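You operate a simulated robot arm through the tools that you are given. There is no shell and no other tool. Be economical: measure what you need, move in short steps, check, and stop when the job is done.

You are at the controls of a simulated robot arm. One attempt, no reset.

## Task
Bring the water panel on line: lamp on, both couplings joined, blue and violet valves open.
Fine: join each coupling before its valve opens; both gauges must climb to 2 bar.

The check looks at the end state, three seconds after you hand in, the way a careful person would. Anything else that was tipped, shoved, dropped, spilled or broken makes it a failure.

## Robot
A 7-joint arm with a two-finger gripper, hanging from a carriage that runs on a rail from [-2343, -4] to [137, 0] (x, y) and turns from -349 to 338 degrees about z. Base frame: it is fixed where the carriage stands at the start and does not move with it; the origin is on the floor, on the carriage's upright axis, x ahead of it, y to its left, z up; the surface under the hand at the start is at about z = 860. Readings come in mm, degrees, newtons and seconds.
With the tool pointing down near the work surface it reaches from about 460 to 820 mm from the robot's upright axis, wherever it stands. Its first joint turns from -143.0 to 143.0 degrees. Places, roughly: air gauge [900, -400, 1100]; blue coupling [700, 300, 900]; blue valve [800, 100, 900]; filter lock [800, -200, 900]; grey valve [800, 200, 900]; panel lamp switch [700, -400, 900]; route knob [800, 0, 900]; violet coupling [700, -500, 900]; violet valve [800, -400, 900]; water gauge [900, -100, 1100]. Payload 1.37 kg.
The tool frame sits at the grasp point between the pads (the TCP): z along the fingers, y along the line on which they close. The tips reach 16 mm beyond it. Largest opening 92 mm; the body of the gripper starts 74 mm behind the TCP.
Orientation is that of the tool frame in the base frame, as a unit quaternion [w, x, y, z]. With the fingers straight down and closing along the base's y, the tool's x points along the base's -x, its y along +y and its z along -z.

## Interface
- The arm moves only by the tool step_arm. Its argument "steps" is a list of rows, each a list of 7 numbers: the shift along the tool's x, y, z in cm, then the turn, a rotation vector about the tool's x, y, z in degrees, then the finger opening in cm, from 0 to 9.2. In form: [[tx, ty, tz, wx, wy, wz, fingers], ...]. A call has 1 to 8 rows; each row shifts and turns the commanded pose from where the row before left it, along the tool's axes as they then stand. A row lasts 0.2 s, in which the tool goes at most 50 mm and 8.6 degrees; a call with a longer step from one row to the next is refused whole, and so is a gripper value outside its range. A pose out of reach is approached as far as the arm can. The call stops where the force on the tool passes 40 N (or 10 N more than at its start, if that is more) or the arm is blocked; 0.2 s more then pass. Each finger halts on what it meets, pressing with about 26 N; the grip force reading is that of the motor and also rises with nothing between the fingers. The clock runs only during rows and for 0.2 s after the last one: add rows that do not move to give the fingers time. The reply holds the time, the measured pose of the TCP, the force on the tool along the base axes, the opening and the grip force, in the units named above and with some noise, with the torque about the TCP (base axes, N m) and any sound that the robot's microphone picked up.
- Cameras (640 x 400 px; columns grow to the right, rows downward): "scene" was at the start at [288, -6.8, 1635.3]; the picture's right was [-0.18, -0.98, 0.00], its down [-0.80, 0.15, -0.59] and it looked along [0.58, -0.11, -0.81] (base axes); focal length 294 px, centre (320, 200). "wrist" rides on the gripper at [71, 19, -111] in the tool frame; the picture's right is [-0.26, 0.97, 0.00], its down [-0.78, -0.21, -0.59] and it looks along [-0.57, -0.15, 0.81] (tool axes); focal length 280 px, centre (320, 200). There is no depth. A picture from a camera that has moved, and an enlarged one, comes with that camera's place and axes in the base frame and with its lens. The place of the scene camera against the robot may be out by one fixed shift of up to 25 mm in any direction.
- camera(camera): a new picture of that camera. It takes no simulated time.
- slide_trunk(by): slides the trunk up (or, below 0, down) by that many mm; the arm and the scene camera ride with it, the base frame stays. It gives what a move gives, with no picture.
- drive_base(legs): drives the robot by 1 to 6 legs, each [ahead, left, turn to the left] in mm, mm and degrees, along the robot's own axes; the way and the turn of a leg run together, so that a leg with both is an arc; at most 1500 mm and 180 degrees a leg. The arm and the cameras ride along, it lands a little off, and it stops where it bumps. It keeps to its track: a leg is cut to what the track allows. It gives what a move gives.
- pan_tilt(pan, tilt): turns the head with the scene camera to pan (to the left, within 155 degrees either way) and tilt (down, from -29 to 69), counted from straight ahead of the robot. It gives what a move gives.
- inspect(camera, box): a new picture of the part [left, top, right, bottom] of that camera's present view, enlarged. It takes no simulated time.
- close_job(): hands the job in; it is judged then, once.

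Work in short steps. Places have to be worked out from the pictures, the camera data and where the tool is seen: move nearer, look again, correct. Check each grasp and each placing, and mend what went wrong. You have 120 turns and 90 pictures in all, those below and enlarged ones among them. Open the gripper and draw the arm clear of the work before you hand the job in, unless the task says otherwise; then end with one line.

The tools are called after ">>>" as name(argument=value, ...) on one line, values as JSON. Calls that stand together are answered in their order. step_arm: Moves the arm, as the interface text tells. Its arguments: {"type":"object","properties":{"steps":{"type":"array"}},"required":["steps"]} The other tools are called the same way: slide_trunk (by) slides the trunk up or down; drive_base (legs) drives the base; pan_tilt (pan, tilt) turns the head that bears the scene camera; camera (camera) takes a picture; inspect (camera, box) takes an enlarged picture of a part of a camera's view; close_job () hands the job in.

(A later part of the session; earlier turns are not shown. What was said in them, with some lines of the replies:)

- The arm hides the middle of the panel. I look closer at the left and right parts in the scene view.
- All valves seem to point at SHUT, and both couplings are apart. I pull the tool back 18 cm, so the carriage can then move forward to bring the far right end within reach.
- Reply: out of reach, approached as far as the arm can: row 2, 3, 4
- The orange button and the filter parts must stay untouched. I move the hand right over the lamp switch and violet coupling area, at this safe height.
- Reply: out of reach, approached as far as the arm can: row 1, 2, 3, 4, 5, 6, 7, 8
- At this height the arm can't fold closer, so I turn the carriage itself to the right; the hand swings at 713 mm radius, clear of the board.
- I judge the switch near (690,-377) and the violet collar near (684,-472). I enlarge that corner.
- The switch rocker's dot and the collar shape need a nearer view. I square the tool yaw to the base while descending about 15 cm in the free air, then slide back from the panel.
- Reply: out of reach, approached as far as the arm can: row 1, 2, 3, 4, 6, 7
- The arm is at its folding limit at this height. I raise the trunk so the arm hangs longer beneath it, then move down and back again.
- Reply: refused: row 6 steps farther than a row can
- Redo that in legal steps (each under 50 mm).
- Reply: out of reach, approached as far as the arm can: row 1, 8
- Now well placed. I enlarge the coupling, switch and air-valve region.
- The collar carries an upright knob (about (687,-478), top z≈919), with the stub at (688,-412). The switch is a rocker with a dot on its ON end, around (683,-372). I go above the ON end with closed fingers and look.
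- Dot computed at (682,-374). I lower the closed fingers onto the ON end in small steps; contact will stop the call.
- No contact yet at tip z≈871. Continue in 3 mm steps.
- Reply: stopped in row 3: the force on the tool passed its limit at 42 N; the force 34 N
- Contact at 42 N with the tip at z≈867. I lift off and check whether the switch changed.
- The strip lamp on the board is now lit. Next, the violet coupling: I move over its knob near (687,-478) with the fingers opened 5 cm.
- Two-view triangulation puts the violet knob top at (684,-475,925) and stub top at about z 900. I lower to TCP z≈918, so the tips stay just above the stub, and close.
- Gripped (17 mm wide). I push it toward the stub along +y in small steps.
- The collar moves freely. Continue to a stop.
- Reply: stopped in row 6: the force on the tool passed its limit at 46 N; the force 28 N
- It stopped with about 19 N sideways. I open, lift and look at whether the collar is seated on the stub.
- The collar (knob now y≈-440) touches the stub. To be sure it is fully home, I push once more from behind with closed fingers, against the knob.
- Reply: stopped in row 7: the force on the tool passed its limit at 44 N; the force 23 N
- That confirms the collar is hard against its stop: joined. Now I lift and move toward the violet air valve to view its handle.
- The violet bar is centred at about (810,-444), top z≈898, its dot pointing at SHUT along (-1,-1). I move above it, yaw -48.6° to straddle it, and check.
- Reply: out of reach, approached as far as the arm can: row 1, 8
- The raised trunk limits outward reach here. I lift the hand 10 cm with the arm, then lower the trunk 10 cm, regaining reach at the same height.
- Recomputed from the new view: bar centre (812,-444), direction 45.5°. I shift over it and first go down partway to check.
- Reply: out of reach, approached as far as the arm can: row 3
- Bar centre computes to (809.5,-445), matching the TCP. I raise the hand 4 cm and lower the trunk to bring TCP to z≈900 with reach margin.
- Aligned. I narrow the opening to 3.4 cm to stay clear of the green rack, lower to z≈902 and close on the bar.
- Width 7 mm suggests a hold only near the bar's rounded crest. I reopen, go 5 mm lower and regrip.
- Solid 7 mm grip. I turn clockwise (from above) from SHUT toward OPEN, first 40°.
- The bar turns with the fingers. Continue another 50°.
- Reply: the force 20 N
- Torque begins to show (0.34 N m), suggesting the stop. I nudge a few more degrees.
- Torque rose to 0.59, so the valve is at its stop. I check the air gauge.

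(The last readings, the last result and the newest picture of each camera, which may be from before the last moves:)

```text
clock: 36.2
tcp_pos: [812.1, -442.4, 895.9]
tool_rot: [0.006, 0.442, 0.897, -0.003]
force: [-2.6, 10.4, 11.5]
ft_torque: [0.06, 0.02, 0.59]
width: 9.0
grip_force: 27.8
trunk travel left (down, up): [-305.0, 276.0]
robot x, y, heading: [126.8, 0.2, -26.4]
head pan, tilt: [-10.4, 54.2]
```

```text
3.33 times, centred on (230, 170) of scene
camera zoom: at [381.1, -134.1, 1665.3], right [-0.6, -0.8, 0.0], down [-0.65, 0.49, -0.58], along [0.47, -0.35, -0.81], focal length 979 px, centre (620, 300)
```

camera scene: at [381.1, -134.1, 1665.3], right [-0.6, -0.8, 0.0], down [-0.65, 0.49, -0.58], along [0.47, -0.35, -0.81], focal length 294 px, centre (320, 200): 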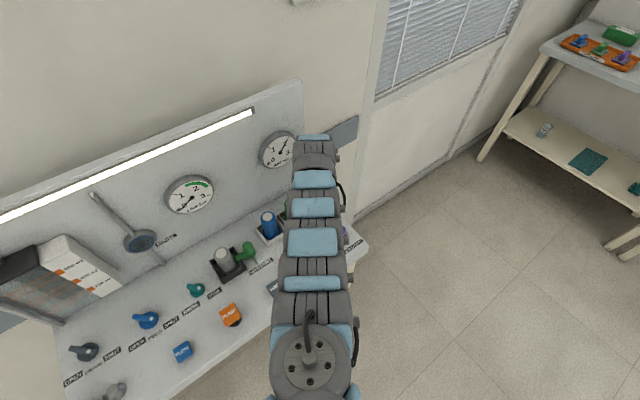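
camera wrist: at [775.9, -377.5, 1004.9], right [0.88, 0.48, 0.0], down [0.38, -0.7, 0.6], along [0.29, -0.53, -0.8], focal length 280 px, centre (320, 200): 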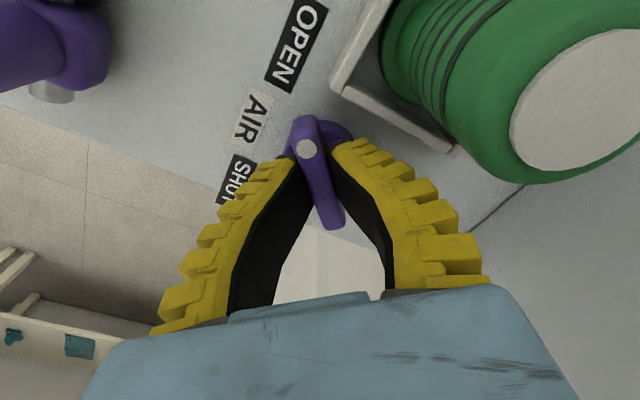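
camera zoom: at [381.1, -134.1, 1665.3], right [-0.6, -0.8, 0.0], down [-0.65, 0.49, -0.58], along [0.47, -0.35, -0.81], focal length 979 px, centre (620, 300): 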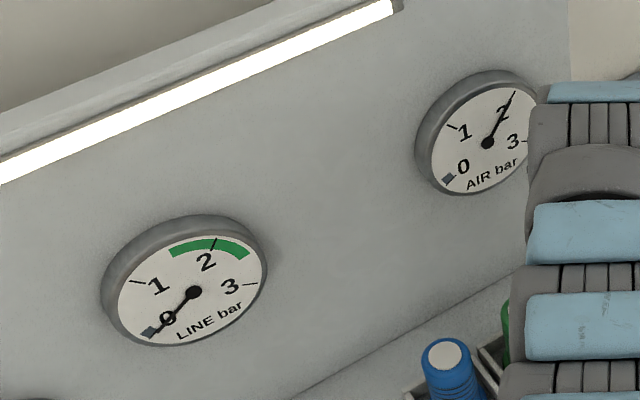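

Air gauge reads 2 bar. I release the handle, lift straight up, and square the yaw.

>>> step_arm(steps=[[0, 0, 0, 0, 0, 0, 2.6], [0, 0, 0, 0, 0, 0, 2.6], [0, 0, -4.5, 0, 0, 0, 2.6], [0, 0, -4.5, 0, 0, 0, 2.6]])

>>> slide_trunk(by=150)

>>> camera(camera="wrist")

```text
clock: 37.2
tcp_pos: [810.1, -443.7, 987.6]
tool_rot: [0.006, 0.441, 0.898, -0.004]
force: [-0.4, -0.4, 0.6]
ft_torque: [0.01, -0.02, 0.01]
width: 29.7
grip_force: 3.1
trunk travel left (down, up): [-305.0, 276.0]
robot x, y, heading: [129.7, 0.4, -26.6]
head pan, tilt: [-10.4, 54.2]
```

```text
clock: 39.0
tcp_pos: [810.2, -444.0, 1136.3]
tool_rot: [0.006, 0.441, 0.898, -0.004]
force: [0.3, -0.1, 0.8]
ft_torque: [0.01, 0.0, 0.01]
width: 30.0
grip_force: 2.7
trunk travel left (down, up): [-455.0, 126.0]
robot x, y, heading: [132.3, -1.6, -26.3]
head pan, tilt: [-10.4, 54.2]
```

```text
53 pictures are left
camera wrist: at [781.0, -374.9, 1245.8], right [0.92, 0.38, 0.0], down [0.3, -0.74, 0.6], along [0.23, -0.55, -0.8], focal length 280 px, centre (320, 200)
```

wrist: 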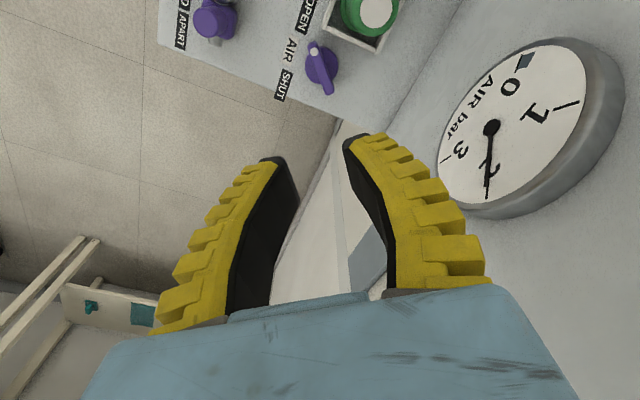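

Valve and gauge look right. I pull the hand radially inward 20 cm, away from the air gauge.

>>> step_arm(steps=[[4.2, -1.5, 0, 0, 0, 0, 3], [4.2, -1.5, 0, 0, 0, 0, 3], [4.2, -1.5, 0, 0, 0, 0, 3], [4.2, -1.5, 0, 0, 0, 0, 3], [4.2, -1.5, 0, 0, 0, 0, 3]])

```text
clock: 40.2
tcp_pos: [639.6, -332.6, 1092.1]
tool_rot: [0.009, 0.44, 0.898, -0.003]
force: [0.0, 1.2, 0.5]
ft_torque: [-0.05, 0.0, 0.03]
width: 33.9
grip_force: 2.5
out of reach, approached as far as the arm can: row 3, 4, 5
trunk travel left (down, up): [-455.0, 126.0]
robot x, y, heading: [130.1, -1.5, -26.2]
head pan, tilt: [-10.4, 54.2]
```

Radius is now 609 mm, safe to swing (max x≈740). I turn the carriage left 54°.

>>> drive_base(legs=[[0, 0, 54]])

>>> camera(camera="wrist")

>>> camera(camera="scene")

```text
clock: 43.0
tcp_pos: [701.1, 216.5, 1091.5]
tool_rot: [0.008, -0.013, 1.0, 0.001]
force: [-0.4, -0.2, 0.2]
ft_torque: [0.04, -0.02, 0.0]
width: 33.6
grip_force: 2.5
trunk travel left (down, up): [-455.0, 126.0]
robot x, y, heading: [127.4, -1.5, 27.5]
head pan, tilt: [-10.4, 54.2]
```

```text
52 pictures are left
camera wrist: at [627.3, 232.2, 1201.4], right [0.24, 0.97, 0.01], down [0.77, -0.19, 0.6], along [0.59, -0.14, -0.8], focal length 280 px, centre (320, 200)
```

wrist: 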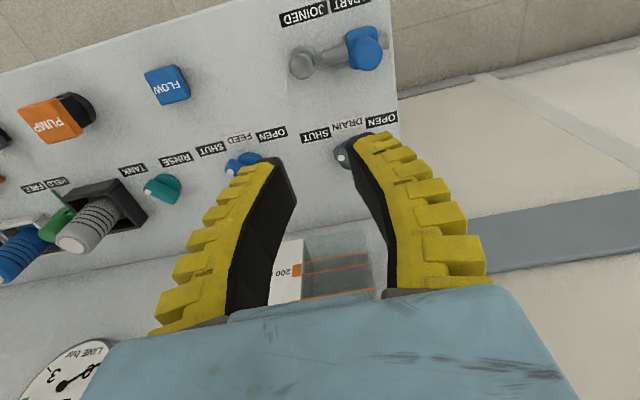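

```text
51 pictures are left
camera scene: at [390.1, 129.6, 1815.3], right [0.29, -0.96, 0.0], down [-0.78, -0.24, -0.59], along [0.56, 0.17, -0.81], focal length 294 px, centre (320, 200)
```

scene: 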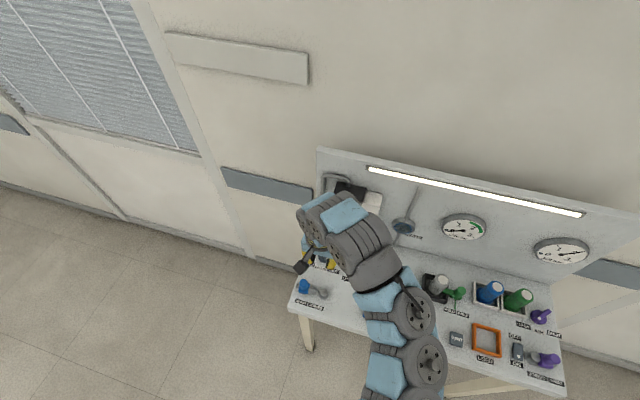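

The blue collar's knob is near (681,262) with its stub at (681,202) — the mirror image. I move above it with the fingers at 5 cm.

>>> step_arm(steps=[[0, 2, 3.5, 0, 0, 0, 5], [0, 2.5, 3.5, 0, 0, 0, 5], [1, 0, 3, 0, 0, 0, 5], [1, 0, 0, 0, 0, 0, 5]])

>>> camera(camera="wrist")

```text
clock: 44.0
tcp_pos: [681.5, 259.9, 991.5]
tool_rot: [0.008, -0.014, 1.0, 0.002]
force: [-0.2, 0.2, 0.3]
ft_torque: [-0.02, -0.01, 0.01]
width: 52.8
grip_force: 2.2
trunk travel left (down, up): [-455.0, 126.0]
robot x, y, heading: [131.3, -0.1, 27.4]
head pan, tilt: [-10.4, 54.2]
```

```text
50 pictures are left
camera wrist: at [607.7, 277.3, 1101.6], right [0.24, 0.97, 0.01], down [0.77, -0.19, 0.6], along [0.59, -0.14, -0.8], focal length 280 px, centre (320, 200)
```

wrist: 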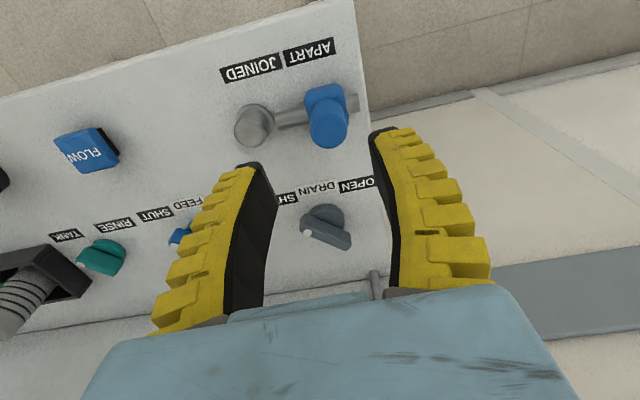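

Knob top computes to (682,265.5,925). I shift 5 mm, lower to z≈918 and grip.

>>> step_arm(steps=[[0, 0.55, 2.5, 0, 0, 0, 5], [0, 0, 2.5, 0, 0, 0, 5], [0, 0, 2.3, 0, 0, 0, 5], [0, 0, 0, 0, 0, 0, 0], [0, 0, 0, 0, 0, 0, 0], [0, 0, 0, 0, 0, 0, 0]])

>>> camera(camera="wrist")

```text
clock: 45.4
tcp_pos: [681.5, 266.1, 919.2]
tool_rot: [0.009, -0.013, 1.0, 0.003]
force: [-6.5, -1.0, 11.3]
ft_torque: [-0.03, -0.33, -0.01]
width: 19.4
grip_force: 28.3
trunk travel left (down, up): [-455.0, 126.0]
robot x, y, heading: [127.3, -2.4, 27.4]
head pan, tilt: [-10.4, 54.2]
```

```text
49 pictures are left
camera wrist: at [608.2, 282.3, 1028.9], right [0.24, 0.97, 0.01], down [0.78, -0.19, 0.6], along [0.59, -0.14, -0.8], focal length 280 px, centre (320, 200)
```

wrist: 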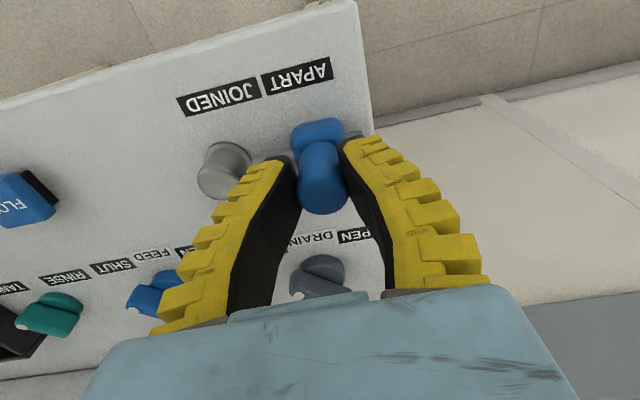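

Gripped at 19 mm. I slide it toward the stub (-y) by up to 35 mm.

>>> step_arm(steps=[[0, -0.5, 0, 0, 0, 0, 0], [0, -0.5, 0, 0, 0, 0, 0], [0, -0.5, 0, 0, 0, 0, 0], [0, -0.5, 0, 0, 0, 0, 0], [0, -0.4, 0, 0, 0, 0, 0], [0, -0.4, 0, 0, 0, 0, 0], [0, -0.4, 0, 0, 0, 0, 0], [0, -0.4, 0, 0, 0, 0, 0]])

```text
clock: 47.2
tcp_pos: [682.6, 232.0, 918.4]
tool_rot: [0.009, -0.013, 1.0, 0.003]
force: [-10.0, 0.3, 13.0]
ft_torque: [-0.02, -0.25, -0.07]
width: 19.2
grip_force: 28.3
trunk travel left (down, up): [-455.0, 126.0]
robot x, y, heading: [124.2, 0.6, 27.6]
head pan, tilt: [-10.4, 54.2]
```

Moved 34 mm without resistance yet; continue in small steps until it stops.

>>> step_arm(steps=[[0, -0.3, 0, 0, 0, 0, 0], [0, -0.3, 0, 0, 0, 0, 0], [0, -0.3, 0, 0, 0, 0, 0], [0, -0.3, 0, 0, 0, 0, 0]])

>>> camera(camera="wrist")

```text
clock: 48.3
tcp_pos: [682.6, 230.3, 922.0]
tool_rot: [0.01, -0.019, 1.0, 0.01]
force: [7.0, 22.3, -15.1]
ft_torque: [-0.08, -0.4, 0.14]
width: 15.7
grip_force: 27.6
trunk travel left (down, up): [-455.0, 126.0]
robot x, y, heading: [128.3, -2.1, 27.7]
head pan, tilt: [-10.4, 54.2]
stopped in row 4: the force on the tool passed its limit at 41 N (the readings are from after the stop); the commanded pose is now the measured one
```

```text
48 pictures are left
camera wrist: at [609.1, 244.4, 1029.8], right [0.23, 0.97, 0.02], down [0.78, -0.19, 0.6], along [0.59, -0.12, -0.8], focal length 280 px, centre (320, 200)
```

wrist: 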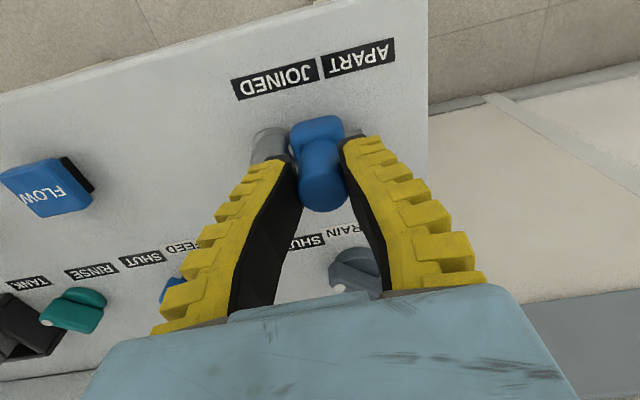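

Stopped after 36 mm travel with firm force, same as the violet one. I release, lift and check.

>>> step_arm(steps=[[0, 0, 0, 0, 0, 0, 3.6], [0, 0, 0, 0, 0, 0, 3.6], [0, 0, -3.5, 0, 0, 0, 4], [0, 0, -4, 0, 0, 0, 4]])

>>> inspect(camera="wrist", box=[160, 20, 400, 170])

```text
clock: 49.3
tcp_pos: [681.6, 220.6, 994.8]
tool_rot: [0.009, -0.015, 1.0, 0.004]
force: [-0.6, 0.1, -0.6]
ft_torque: [-0.04, -0.03, 0.01]
width: 43.3
grip_force: 2.5
trunk travel left (down, up): [-455.0, 126.0]
robot x, y, heading: [127.7, 0.5, 27.8]
head pan, tilt: [-10.4, 54.2]
```

```text
2.67 times, centred on (280, 95) of wrist
camera zoom: at [607.6, 236.7, 1103.5], right [0.23, 0.97, 0.01], down [0.78, -0.19, 0.6], along [0.59, -0.13, -0.8], focal length 748 px, centre (427, 480)
```

zoom: 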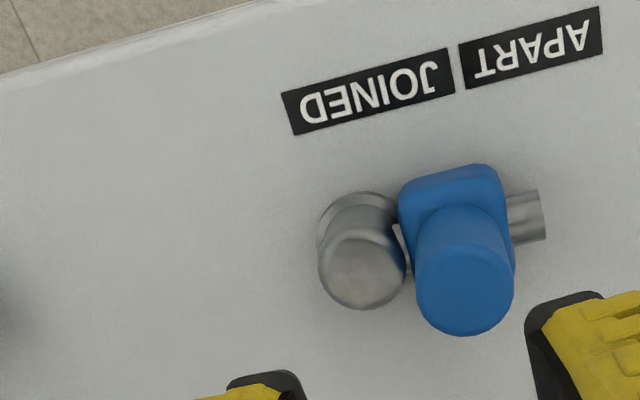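

The collar sits at the JOINED end against the stub. As before, I confirm with one push from behind with closed fingers.

>>> step_arm(steps=[[0, 3, 0, 0, 0, 0, 2], [0, 2.6, 0, 0, 0, 0, 0], [0, 0, 4, 0, 0, 0, 0], [0, 0, 4, 0, 0, 0, 0], [0, -0.5, 0, 0, 0, 0, 0], [0, -0.5, 0, 0, 0, 0, 0], [0, -0.5, 0, 0, 0, 0, 0], [0, -0.5, 0, 0, 0, 0, 0]])

>>> camera(camera="wrist")

```text
clock: 51.1
tcp_pos: [681.4, 265.2, 915.2]
tool_rot: [0.009, -0.018, 1.0, 0.009]
force: [5.3, 17.2, -6.6]
ft_torque: [0.11, 0.05, 0.16]
width: 0.2
grip_force: 25.9
trunk travel left (down, up): [-455.0, 126.0]
robot x, y, heading: [128.0, -0.7, 27.4]
head pan, tilt: [-10.4, 54.2]
```

```text
46 pictures are left
camera wrist: at [608.3, 279.0, 1024.7], right [0.23, 0.97, 0.02], down [0.78, -0.19, 0.6], along [0.59, -0.12, -0.8], focal length 280 px, centre (320, 200)
```

wrist: 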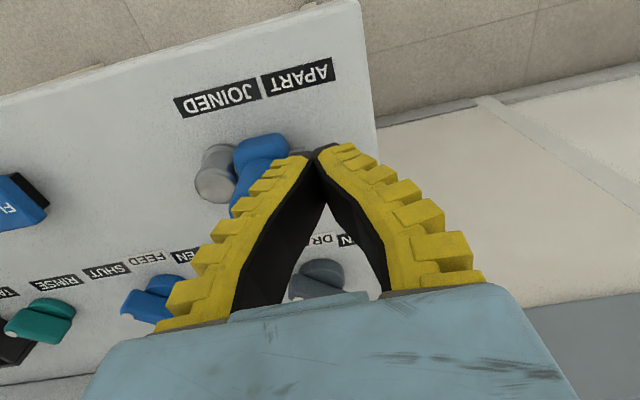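

The push holds at 17 N with the same 34.5 mm offset as on violet: joined. I lift and move toward the blue FEED valve to look at it and the tank box behind.

>>> step_arm(steps=[[0, 0.5, 0, 0, 0, 0, 0], [0, 0, -4.5, 0, 0, 0, 2], [0, 0, -4.5, 0, 0, 0, 4], [0, -4.5, -1, 0, 0, 0, 6], [0, -4.5, 0, 0, 0, 0, 8], [0, -4.5, 0, 0, 0, 0, 8], [-2, -2.5, 0, 0, 0, 0, 8]])

>>> camera(camera="wrist")

>>> camera(camera="scene")

```text
clock: 52.7
tcp_pos: [704.7, 103.2, 1013.4]
tool_rot: [0.009, -0.017, 1.0, 0.006]
force: [0.3, 0.3, 0.1]
ft_torque: [-0.01, -0.05, 0.01]
width: 81.2
grip_force: 0.9
trunk travel left (down, up): [-455.0, 126.0]
robot x, y, heading: [130.4, -1.7, 27.7]
head pan, tilt: [-10.4, 54.2]
```

```text
45 pictures are left
camera wrist: at [630.7, 118.7, 1122.5], right [0.23, 0.97, 0.02], down [0.78, -0.19, 0.6], along [0.59, -0.13, -0.8], focal length 280 px, centre (320, 200)
```

wrist: 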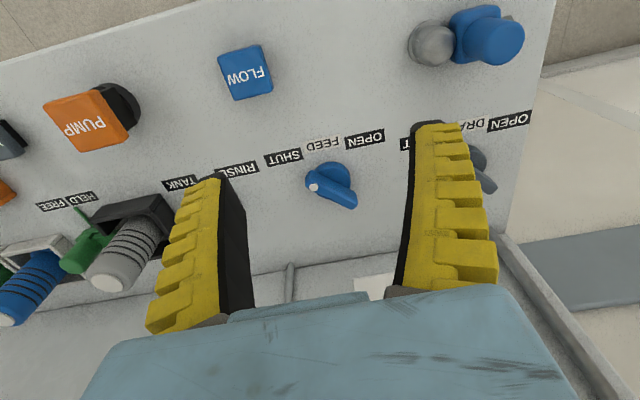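

```text
44 pictures are left
camera scene: at [390.1, 130.0, 1815.3], right [0.3, -0.96, 0.0], down [-0.77, -0.24, -0.59], along [0.56, 0.17, -0.81], focal length 294 px, centre (320, 200)
```

scene: 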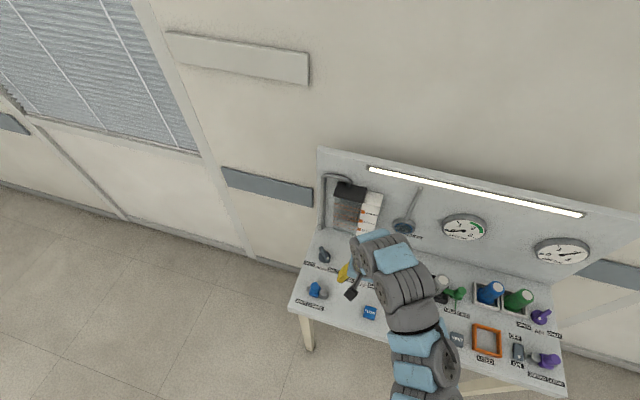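

Blue valve bar: centre (794,96.5), dot toward SHUT, angle ≈48°. Before approaching I check how far the tank box behind it sticks out.

>>> inspect(camera="scene", box=[290, 150, 450, 330])

```text
2.22 times, centred on (370, 240) of scene
camera zoom: at [390.1, 130.0, 1815.3], right [0.3, -0.96, 0.0], down [-0.77, -0.24, -0.59], along [0.56, 0.17, -0.81], focal length 652 px, centre (209, 111)
```

zoom: 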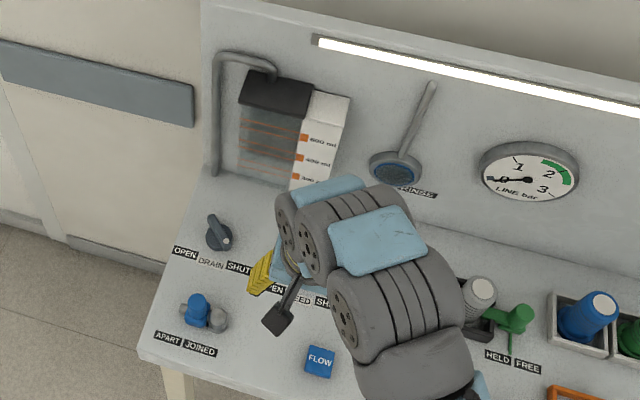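

The box hugs the board (front near x≈880), leaving room. I move over the valve and yaw -47°.

>>> step_arm(steps=[[-4.5, -0.3, -1, 0, 0, 0, 6], [-4.4, -0.3, -1, 0, 0, 0, 5], [0, 0, 0, 0, 0, -7.8, 5], [0, 0, 0, 0, 0, -7.8, 5], [0, 0, 0, 0, 0, -7.8, 5], [0, 0, 0, 0, 0, -7.8, 5], [0, 0, 0, 0, 0, -7.8, 5], [0, 0, 0, 0, 0, -7.8, 5]])

>>> slide_trunk(by=-80)

>>> camera(camera="wrist")

```text
clock: 54.5
tcp_pos: [793.7, 100.7, 1035.4]
tool_rot: [0.01, -0.413, 0.911, 0.002]
force: [0.4, -1.3, 0.2]
ft_torque: [-0.01, 0.03, 0.01]
width: 52.7
grip_force: 1.7
trunk travel left (down, up): [-455.0, 126.0]
robot x, y, heading: [128.4, 1.1, 28.1]
head pan, tilt: [-10.4, 54.2]
```

```text
clock: 55.6
tcp_pos: [794.6, 100.2, 954.6]
tool_rot: [0.01, -0.411, 0.911, 0.002]
force: [0.7, -0.3, 0.2]
ft_torque: [0.03, 0.0, 0.02]
width: 52.8
grip_force: 2.2
trunk travel left (down, up): [-375.0, 206.0]
robot x, y, heading: [128.1, 0.3, 27.9]
head pan, tilt: [-10.4, 54.2]
```

```text
42 pictures are left
camera wrist: at [730.8, 58.1, 1064.0], right [-0.55, 0.83, 0.0], down [0.66, 0.44, 0.61], along [0.51, 0.33, -0.8], focal length 280 px, centre (320, 200)
```

wrist: 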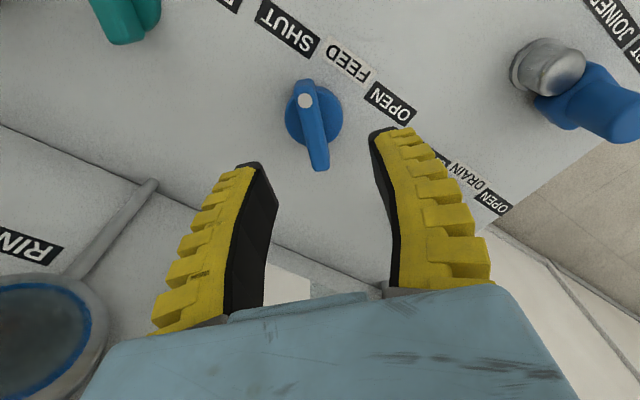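

Bar centre (796,94.5), angle ≈46°. I correct by (+1.4,-5.5) mm and +2.5° yaw, and descend in steps to z≈897.

>>> step_arm(steps=[[0.32, -0.47, 1, 0, 0, 2.5, 4], [0, 0, 1.6, 0, 0, 0, 3.4], [0, 0, 0, 0, 0, 0, 3.4]])

>>> camera(camera="wrist")

```text
clock: 56.5
tcp_pos: [796.4, 95.1, 931.1]
tool_rot: [0.011, -0.391, 0.92, 0.001]
force: [0.6, 0.3, -0.9]
ft_torque: [-0.01, -0.01, -0.03]
width: 37.7
grip_force: 2.4
trunk travel left (down, up): [-375.0, 206.0]
robot x, y, heading: [128.0, 3.3, 27.4]
head pan, tilt: [-10.4, 54.2]
```

```text
41 pictures are left
camera wrist: at [730.8, 55.4, 1037.9], right [-0.51, 0.86, 0.0], down [0.68, 0.41, 0.6], along [0.52, 0.31, -0.8], focal length 280 px, centre (320, 200)
```

wrist: 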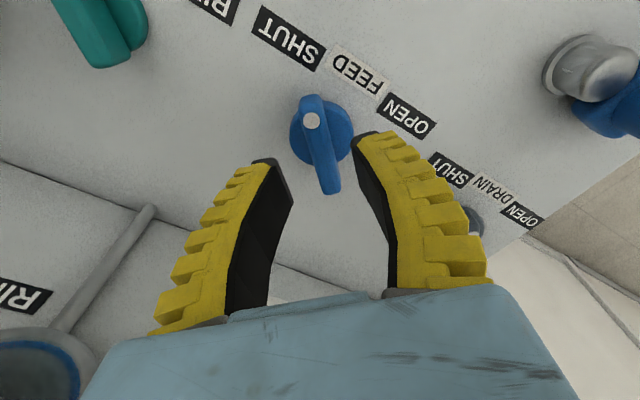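

Same picture as for the violet valve. I descend 3.4 cm and close.

>>> step_arm(steps=[[0, 0, 1.2, 0, 0, 0, 3.4], [0, 0, 1.2, 0, 0, 0, 3.4], [0, 0, 1.0, 0, 0, 0, 3.4], [0, 0, 0, 0, 0, 0, 0], [0, 0, 0, 0, 0, 0, 0]])

>>> camera(camera="wrist")

```text
clock: 57.6
tcp_pos: [795.5, 95.5, 894.2]
tool_rot: [0.01, -0.392, 0.92, 0.001]
force: [-9.8, -0.6, 13.6]
ft_torque: [-0.07, 0.11, -0.21]
width: 8.5
grip_force: 28.1
trunk travel left (down, up): [-375.0, 206.0]
robot x, y, heading: [128.8, 2.7, 27.9]
head pan, tilt: [-10.4, 54.2]
```

```text
40 pictures are left
camera wrist: at [730.6, 55.9, 1004.0], right [-0.51, 0.86, 0.0], down [0.68, 0.41, 0.6], along [0.52, 0.31, -0.8], focal length 280 px, centre (320, 200)
```

wrist: 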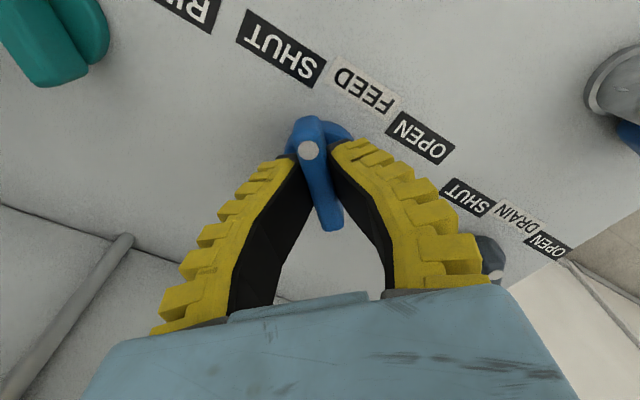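

Good grip (8.5 mm). I turn the feed valve clockwise toward OPEN.

>>> step_arm(steps=[[0, 0, 0, 0, 0, 8, 0], [0, 0, 0, 0, 0, 8, 0], [0, 0, 0, 0, 0, 8, 0], [0, 0, 0, 0, 0, 8, 0], [0, 0, 0, 0, 0, 8, 0], [0, 0, 0, 0, 0, 8, 0]])

>>> step_arm(steps=[[0, 0, 0, 0, 0, 8, 0], [0, 0, 0, 0, 0, 8, 0], [0, 0, 0, 0, 0, 8, 0], [0, 0, 0, 0, 0, 8, 0], [0, 0, 0, 0, 0, 8, 0], [0, 0, 0, 0, 0, 4, 0], [0, 0, 0, 0, 0, 2, 0]])

>>> camera(camera="wrist")

>>> camera(camera="scene")

```text
clock: 59.0
tcp_pos: [794.8, 96.2, 893.3]
tool_rot: [0.008, 0.017, 1.0, 0.006]
force: [-11.3, 2.6, 15.8]
ft_torque: [0.03, 0.13, -0.01]
width: 9.3
grip_force: 27.7
trunk travel left (down, up): [-375.0, 206.0]
robot x, y, heading: [130.2, 2.4, 27.8]
head pan, tilt: [-10.4, 54.2]
```

```text
clock: 60.6
tcp_pos: [795.4, 97.1, 894.3]
tool_rot: [0.005, 0.406, 0.914, 0.01]
force: [-9.8, 6.3, 11.7]
ft_torque: [0.01, 0.08, 0.51]
width: 7.5
grip_force: 28.1
trunk travel left (down, up): [-375.0, 206.0]
robot x, y, heading: [131.0, 2.4, 27.4]
head pan, tilt: [-10.4, 54.2]
```

```text
39 pictures are left
camera wrist: at [760.7, 160.7, 1005.5], right [0.89, 0.45, 0.02], down [0.36, -0.73, 0.59], along [0.28, -0.52, -0.81], focal length 280 px, centre (320, 200)
```

wrist: 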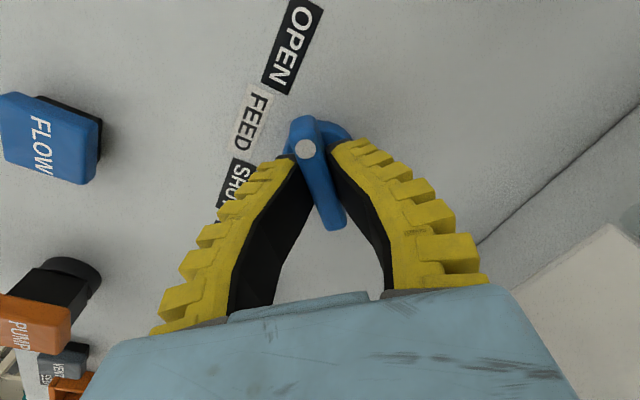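

```text
38 pictures are left
camera scene: at [389.8, 130.5, 1735.3], right [0.3, -0.96, 0.0], down [-0.78, -0.24, -0.58], along [0.56, 0.17, -0.81], focal length 294 px, centre (320, 200)
```

scene: 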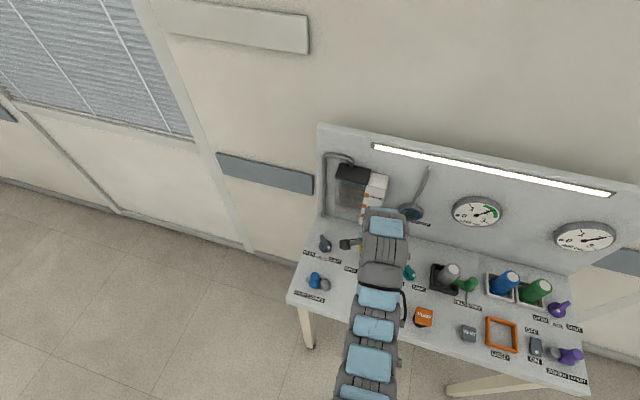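

Torque 0.51 shows the stop. I nudge 5° more, then release and lift, and read both gauges.

>>> step_arm(steps=[[0, 0, 0, 0, 0, 3, 0], [0, 0, 0, 0, 0, 2, 0], [0, 0, 0, 0, 0, 0, 2.6], [0, 0, 0, 0, 0, 0, 2.6], [0, 0, -4.5, 0, 0, 0, 2.6], [0, 0, -4.5, 0, 0, 0, 2.6]])

>>> inspect(camera="scene", box=[430, 170, 630, 295])

>>> camera(camera="wrist")

```text
clock: 62.0
tcp_pos: [797.2, 90.8, 984.8]
tool_rot: [0.004, 0.446, 0.895, 0.009]
force: [2.3, -6.2, 2.2]
ft_torque: [0.7, 0.11, -0.01]
width: 30.0
grip_force: 3.1
trunk travel left (down, up): [-375.0, 206.0]
robot x, y, heading: [129.9, 2.1, 27.3]
head pan, tilt: [-10.4, 54.2]
```

```text
3.20 times, centred on (530, 232) of scene
camera zoom: at [390.8, 128.5, 1735.6], right [0.29, -0.96, 0.0], down [-0.77, -0.24, -0.59], along [0.56, 0.17, -0.81], focal length 940 px, centre (-352, 96)
```

zoom: 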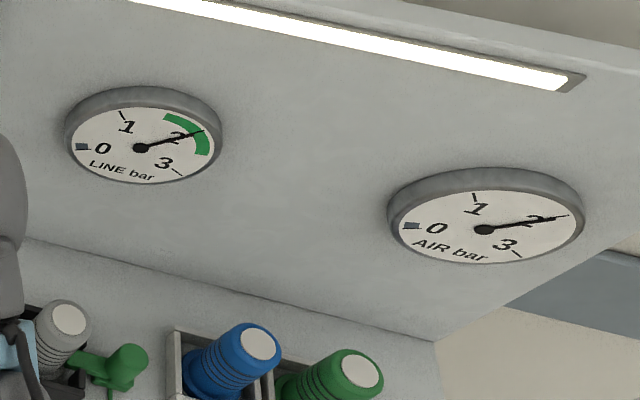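

```text
36 pictures are left
camera wrist: at [767.3, 158.3, 1096.1], right [0.93, 0.37, 0.02], down [0.29, -0.76, 0.59], along [0.23, -0.54, -0.81], focal length 280 px, centre (320, 200)
```

wrist: 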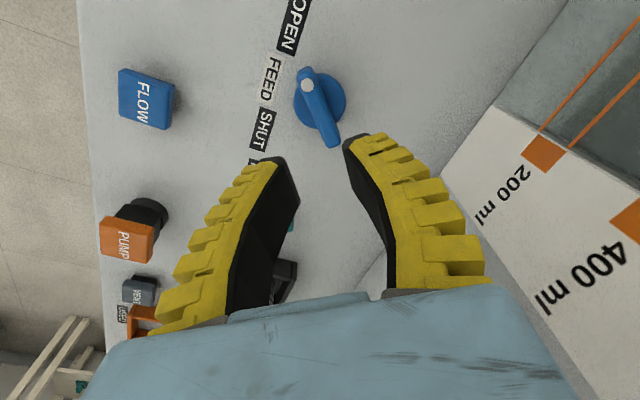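

Both gauges read 2 bar and the feed bar points at OPEN. A residual force of 6 N appeared, so I take a still reading and back away from the board.

>>> step_arm(steps=[[0, 0, 0, 0, 0, 0, 2.6]])

>>> step_arm(steps=[[1.2, -1.6, -2, 0, 0, 0, 2.6], [2.4, -3.2, -2, 0, 0, 0, 2.6], [2.4, -3.2, -2, 0, 0, 0, 2.6]])

>>> camera(camera="scene")

```text
clock: 62.5
tcp_pos: [795.3, 93.6, 984.9]
tool_rot: [0.005, 0.446, 0.895, 0.007]
force: [-0.3, -0.8, 0.2]
ft_torque: [-0.02, -0.01, 0.0]
width: 30.2
grip_force: 3.5
trunk travel left (down, up): [-375.0, 206.0]
robot x, y, heading: [130.5, -1.7, 27.8]
head pan, tilt: [-10.4, 54.2]
```

```text
clock: 63.2
tcp_pos: [744.5, 94.2, 1017.8]
tool_rot: [0.006, 0.446, 0.895, 0.01]
force: [-0.7, 0.2, 0.0]
ft_torque: [-0.02, 0.02, -0.04]
width: 29.9
grip_force: 2.8
out of reach, approached as far as the arm can: row 2, 3
trunk travel left (down, up): [-375.0, 206.0]
robot x, y, heading: [130.9, 2.4, 27.8]
head pan, tilt: [-10.4, 54.2]
```

```text
35 pictures are left
camera scene: at [390.0, 129.9, 1735.3], right [0.3, -0.96, 0.0], down [-0.77, -0.24, -0.59], along [0.56, 0.17, -0.81], focal length 294 px, centre (320, 200)
```

scene: 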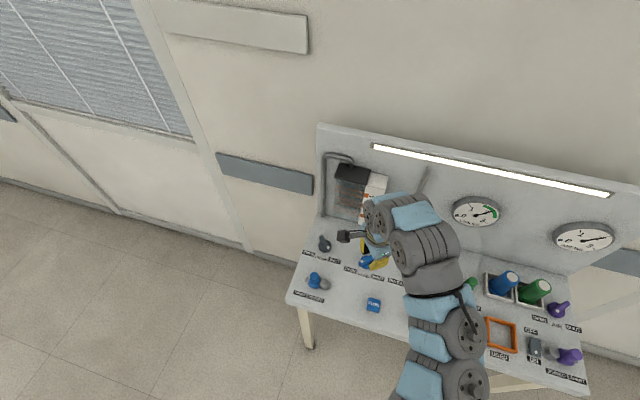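

No contact remains. I raise the trunk and drive the carriage back along its rail to clear the work, then take a final look.

>>> slide_trunk(by=120)

>>> drive_base(legs=[[-354, 187, 0]])

>>> pan_tilt(pan=-35, tilt=45)

>>> camera(camera="scene")

```text
clock: 64.8
tcp_pos: [744.3, 92.9, 1138.4]
tool_rot: [0.006, 0.446, 0.895, 0.01]
force: [0.7, 0.0, -0.1]
ft_torque: [0.02, -0.03, 0.0]
width: 29.9
grip_force: 2.5
trunk travel left (down, up): [-495.0, 86.0]
robot x, y, heading: [131.6, 0.4, 27.5]
head pan, tilt: [-10.4, 54.2]
```

```text
clock: 67.2
tcp_pos: [349.1, 93.5, 1138.3]
tool_rot: [0.006, 0.445, 0.896, 0.01]
force: [-0.1, 0.5, -0.4]
ft_torque: [0.02, 0.03, 0.03]
width: 29.8
grip_force: 2.6
trunk travel left (down, up): [-495.0, 86.0]
robot x, y, heading: [-269.5, -0.5, 27.5]
head pan, tilt: [-10.4, 54.2]
```

```text
clock: 68.1
tcp_pos: [348.7, 91.8, 1139.4]
tool_rot: [0.007, 0.444, 0.896, 0.01]
force: [0.2, -0.3, 0.4]
ft_torque: [-0.01, 0.02, 0.01]
width: 29.6
grip_force: 2.7
trunk travel left (down, up): [-495.0, 86.0]
robot x, y, heading: [-267.5, -0.3, 27.8]
head pan, tilt: [-35.0, 45.0]
```

```text
34 pictures are left
camera scene: at [4.5, 97.4, 1867.7], right [-0.13, -0.99, 0.0], down [-0.7, 0.09, -0.71], along [0.7, -0.09, -0.71], focal length 294 px, centre (320, 200)
```

scene: 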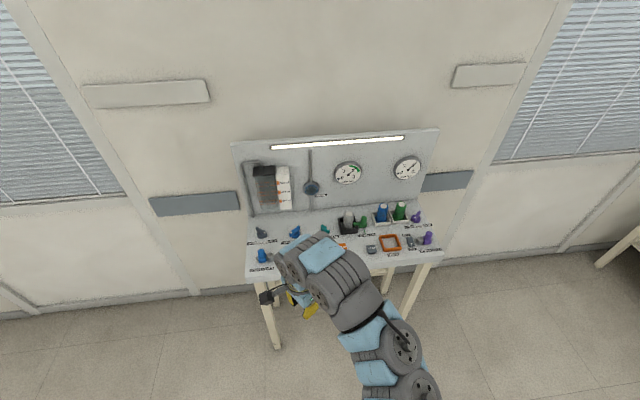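

>>> inspect(camera="scene", box=[230, 120, 450, 280])

```text
2.50 times, centred on (340, 200) of scene
camera zoom: at [4.5, 97.4, 1867.7], right [-0.13, -0.99, 0.0], down [-0.7, 0.09, -0.71], along [0.7, -0.09, -0.71], focal length 734 px, centre (270, 200)
```

zoom: 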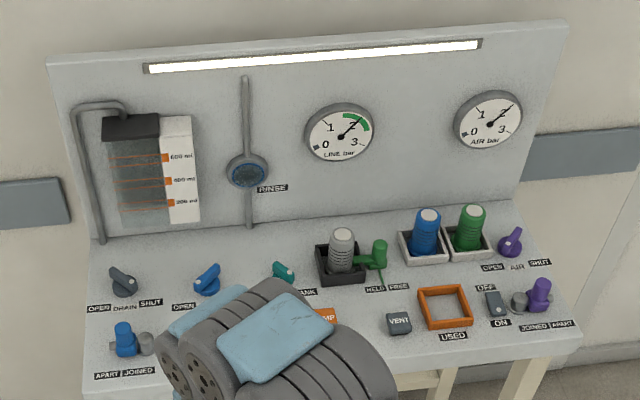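

The lamp is lit, both collars sit at JOINED, both valves point at OPEN, and both gauges read 2 bar. Everything else looks undisturbed, the gripper is open and the arm is clear, so I hand in.

>>> close_job()

```text
The job is handed in.
```

The water panel is on line and the job is handed in: lamp on, both couplings joined before their valves opened, blue and violet valves open, and both gauges reading 2 bar.
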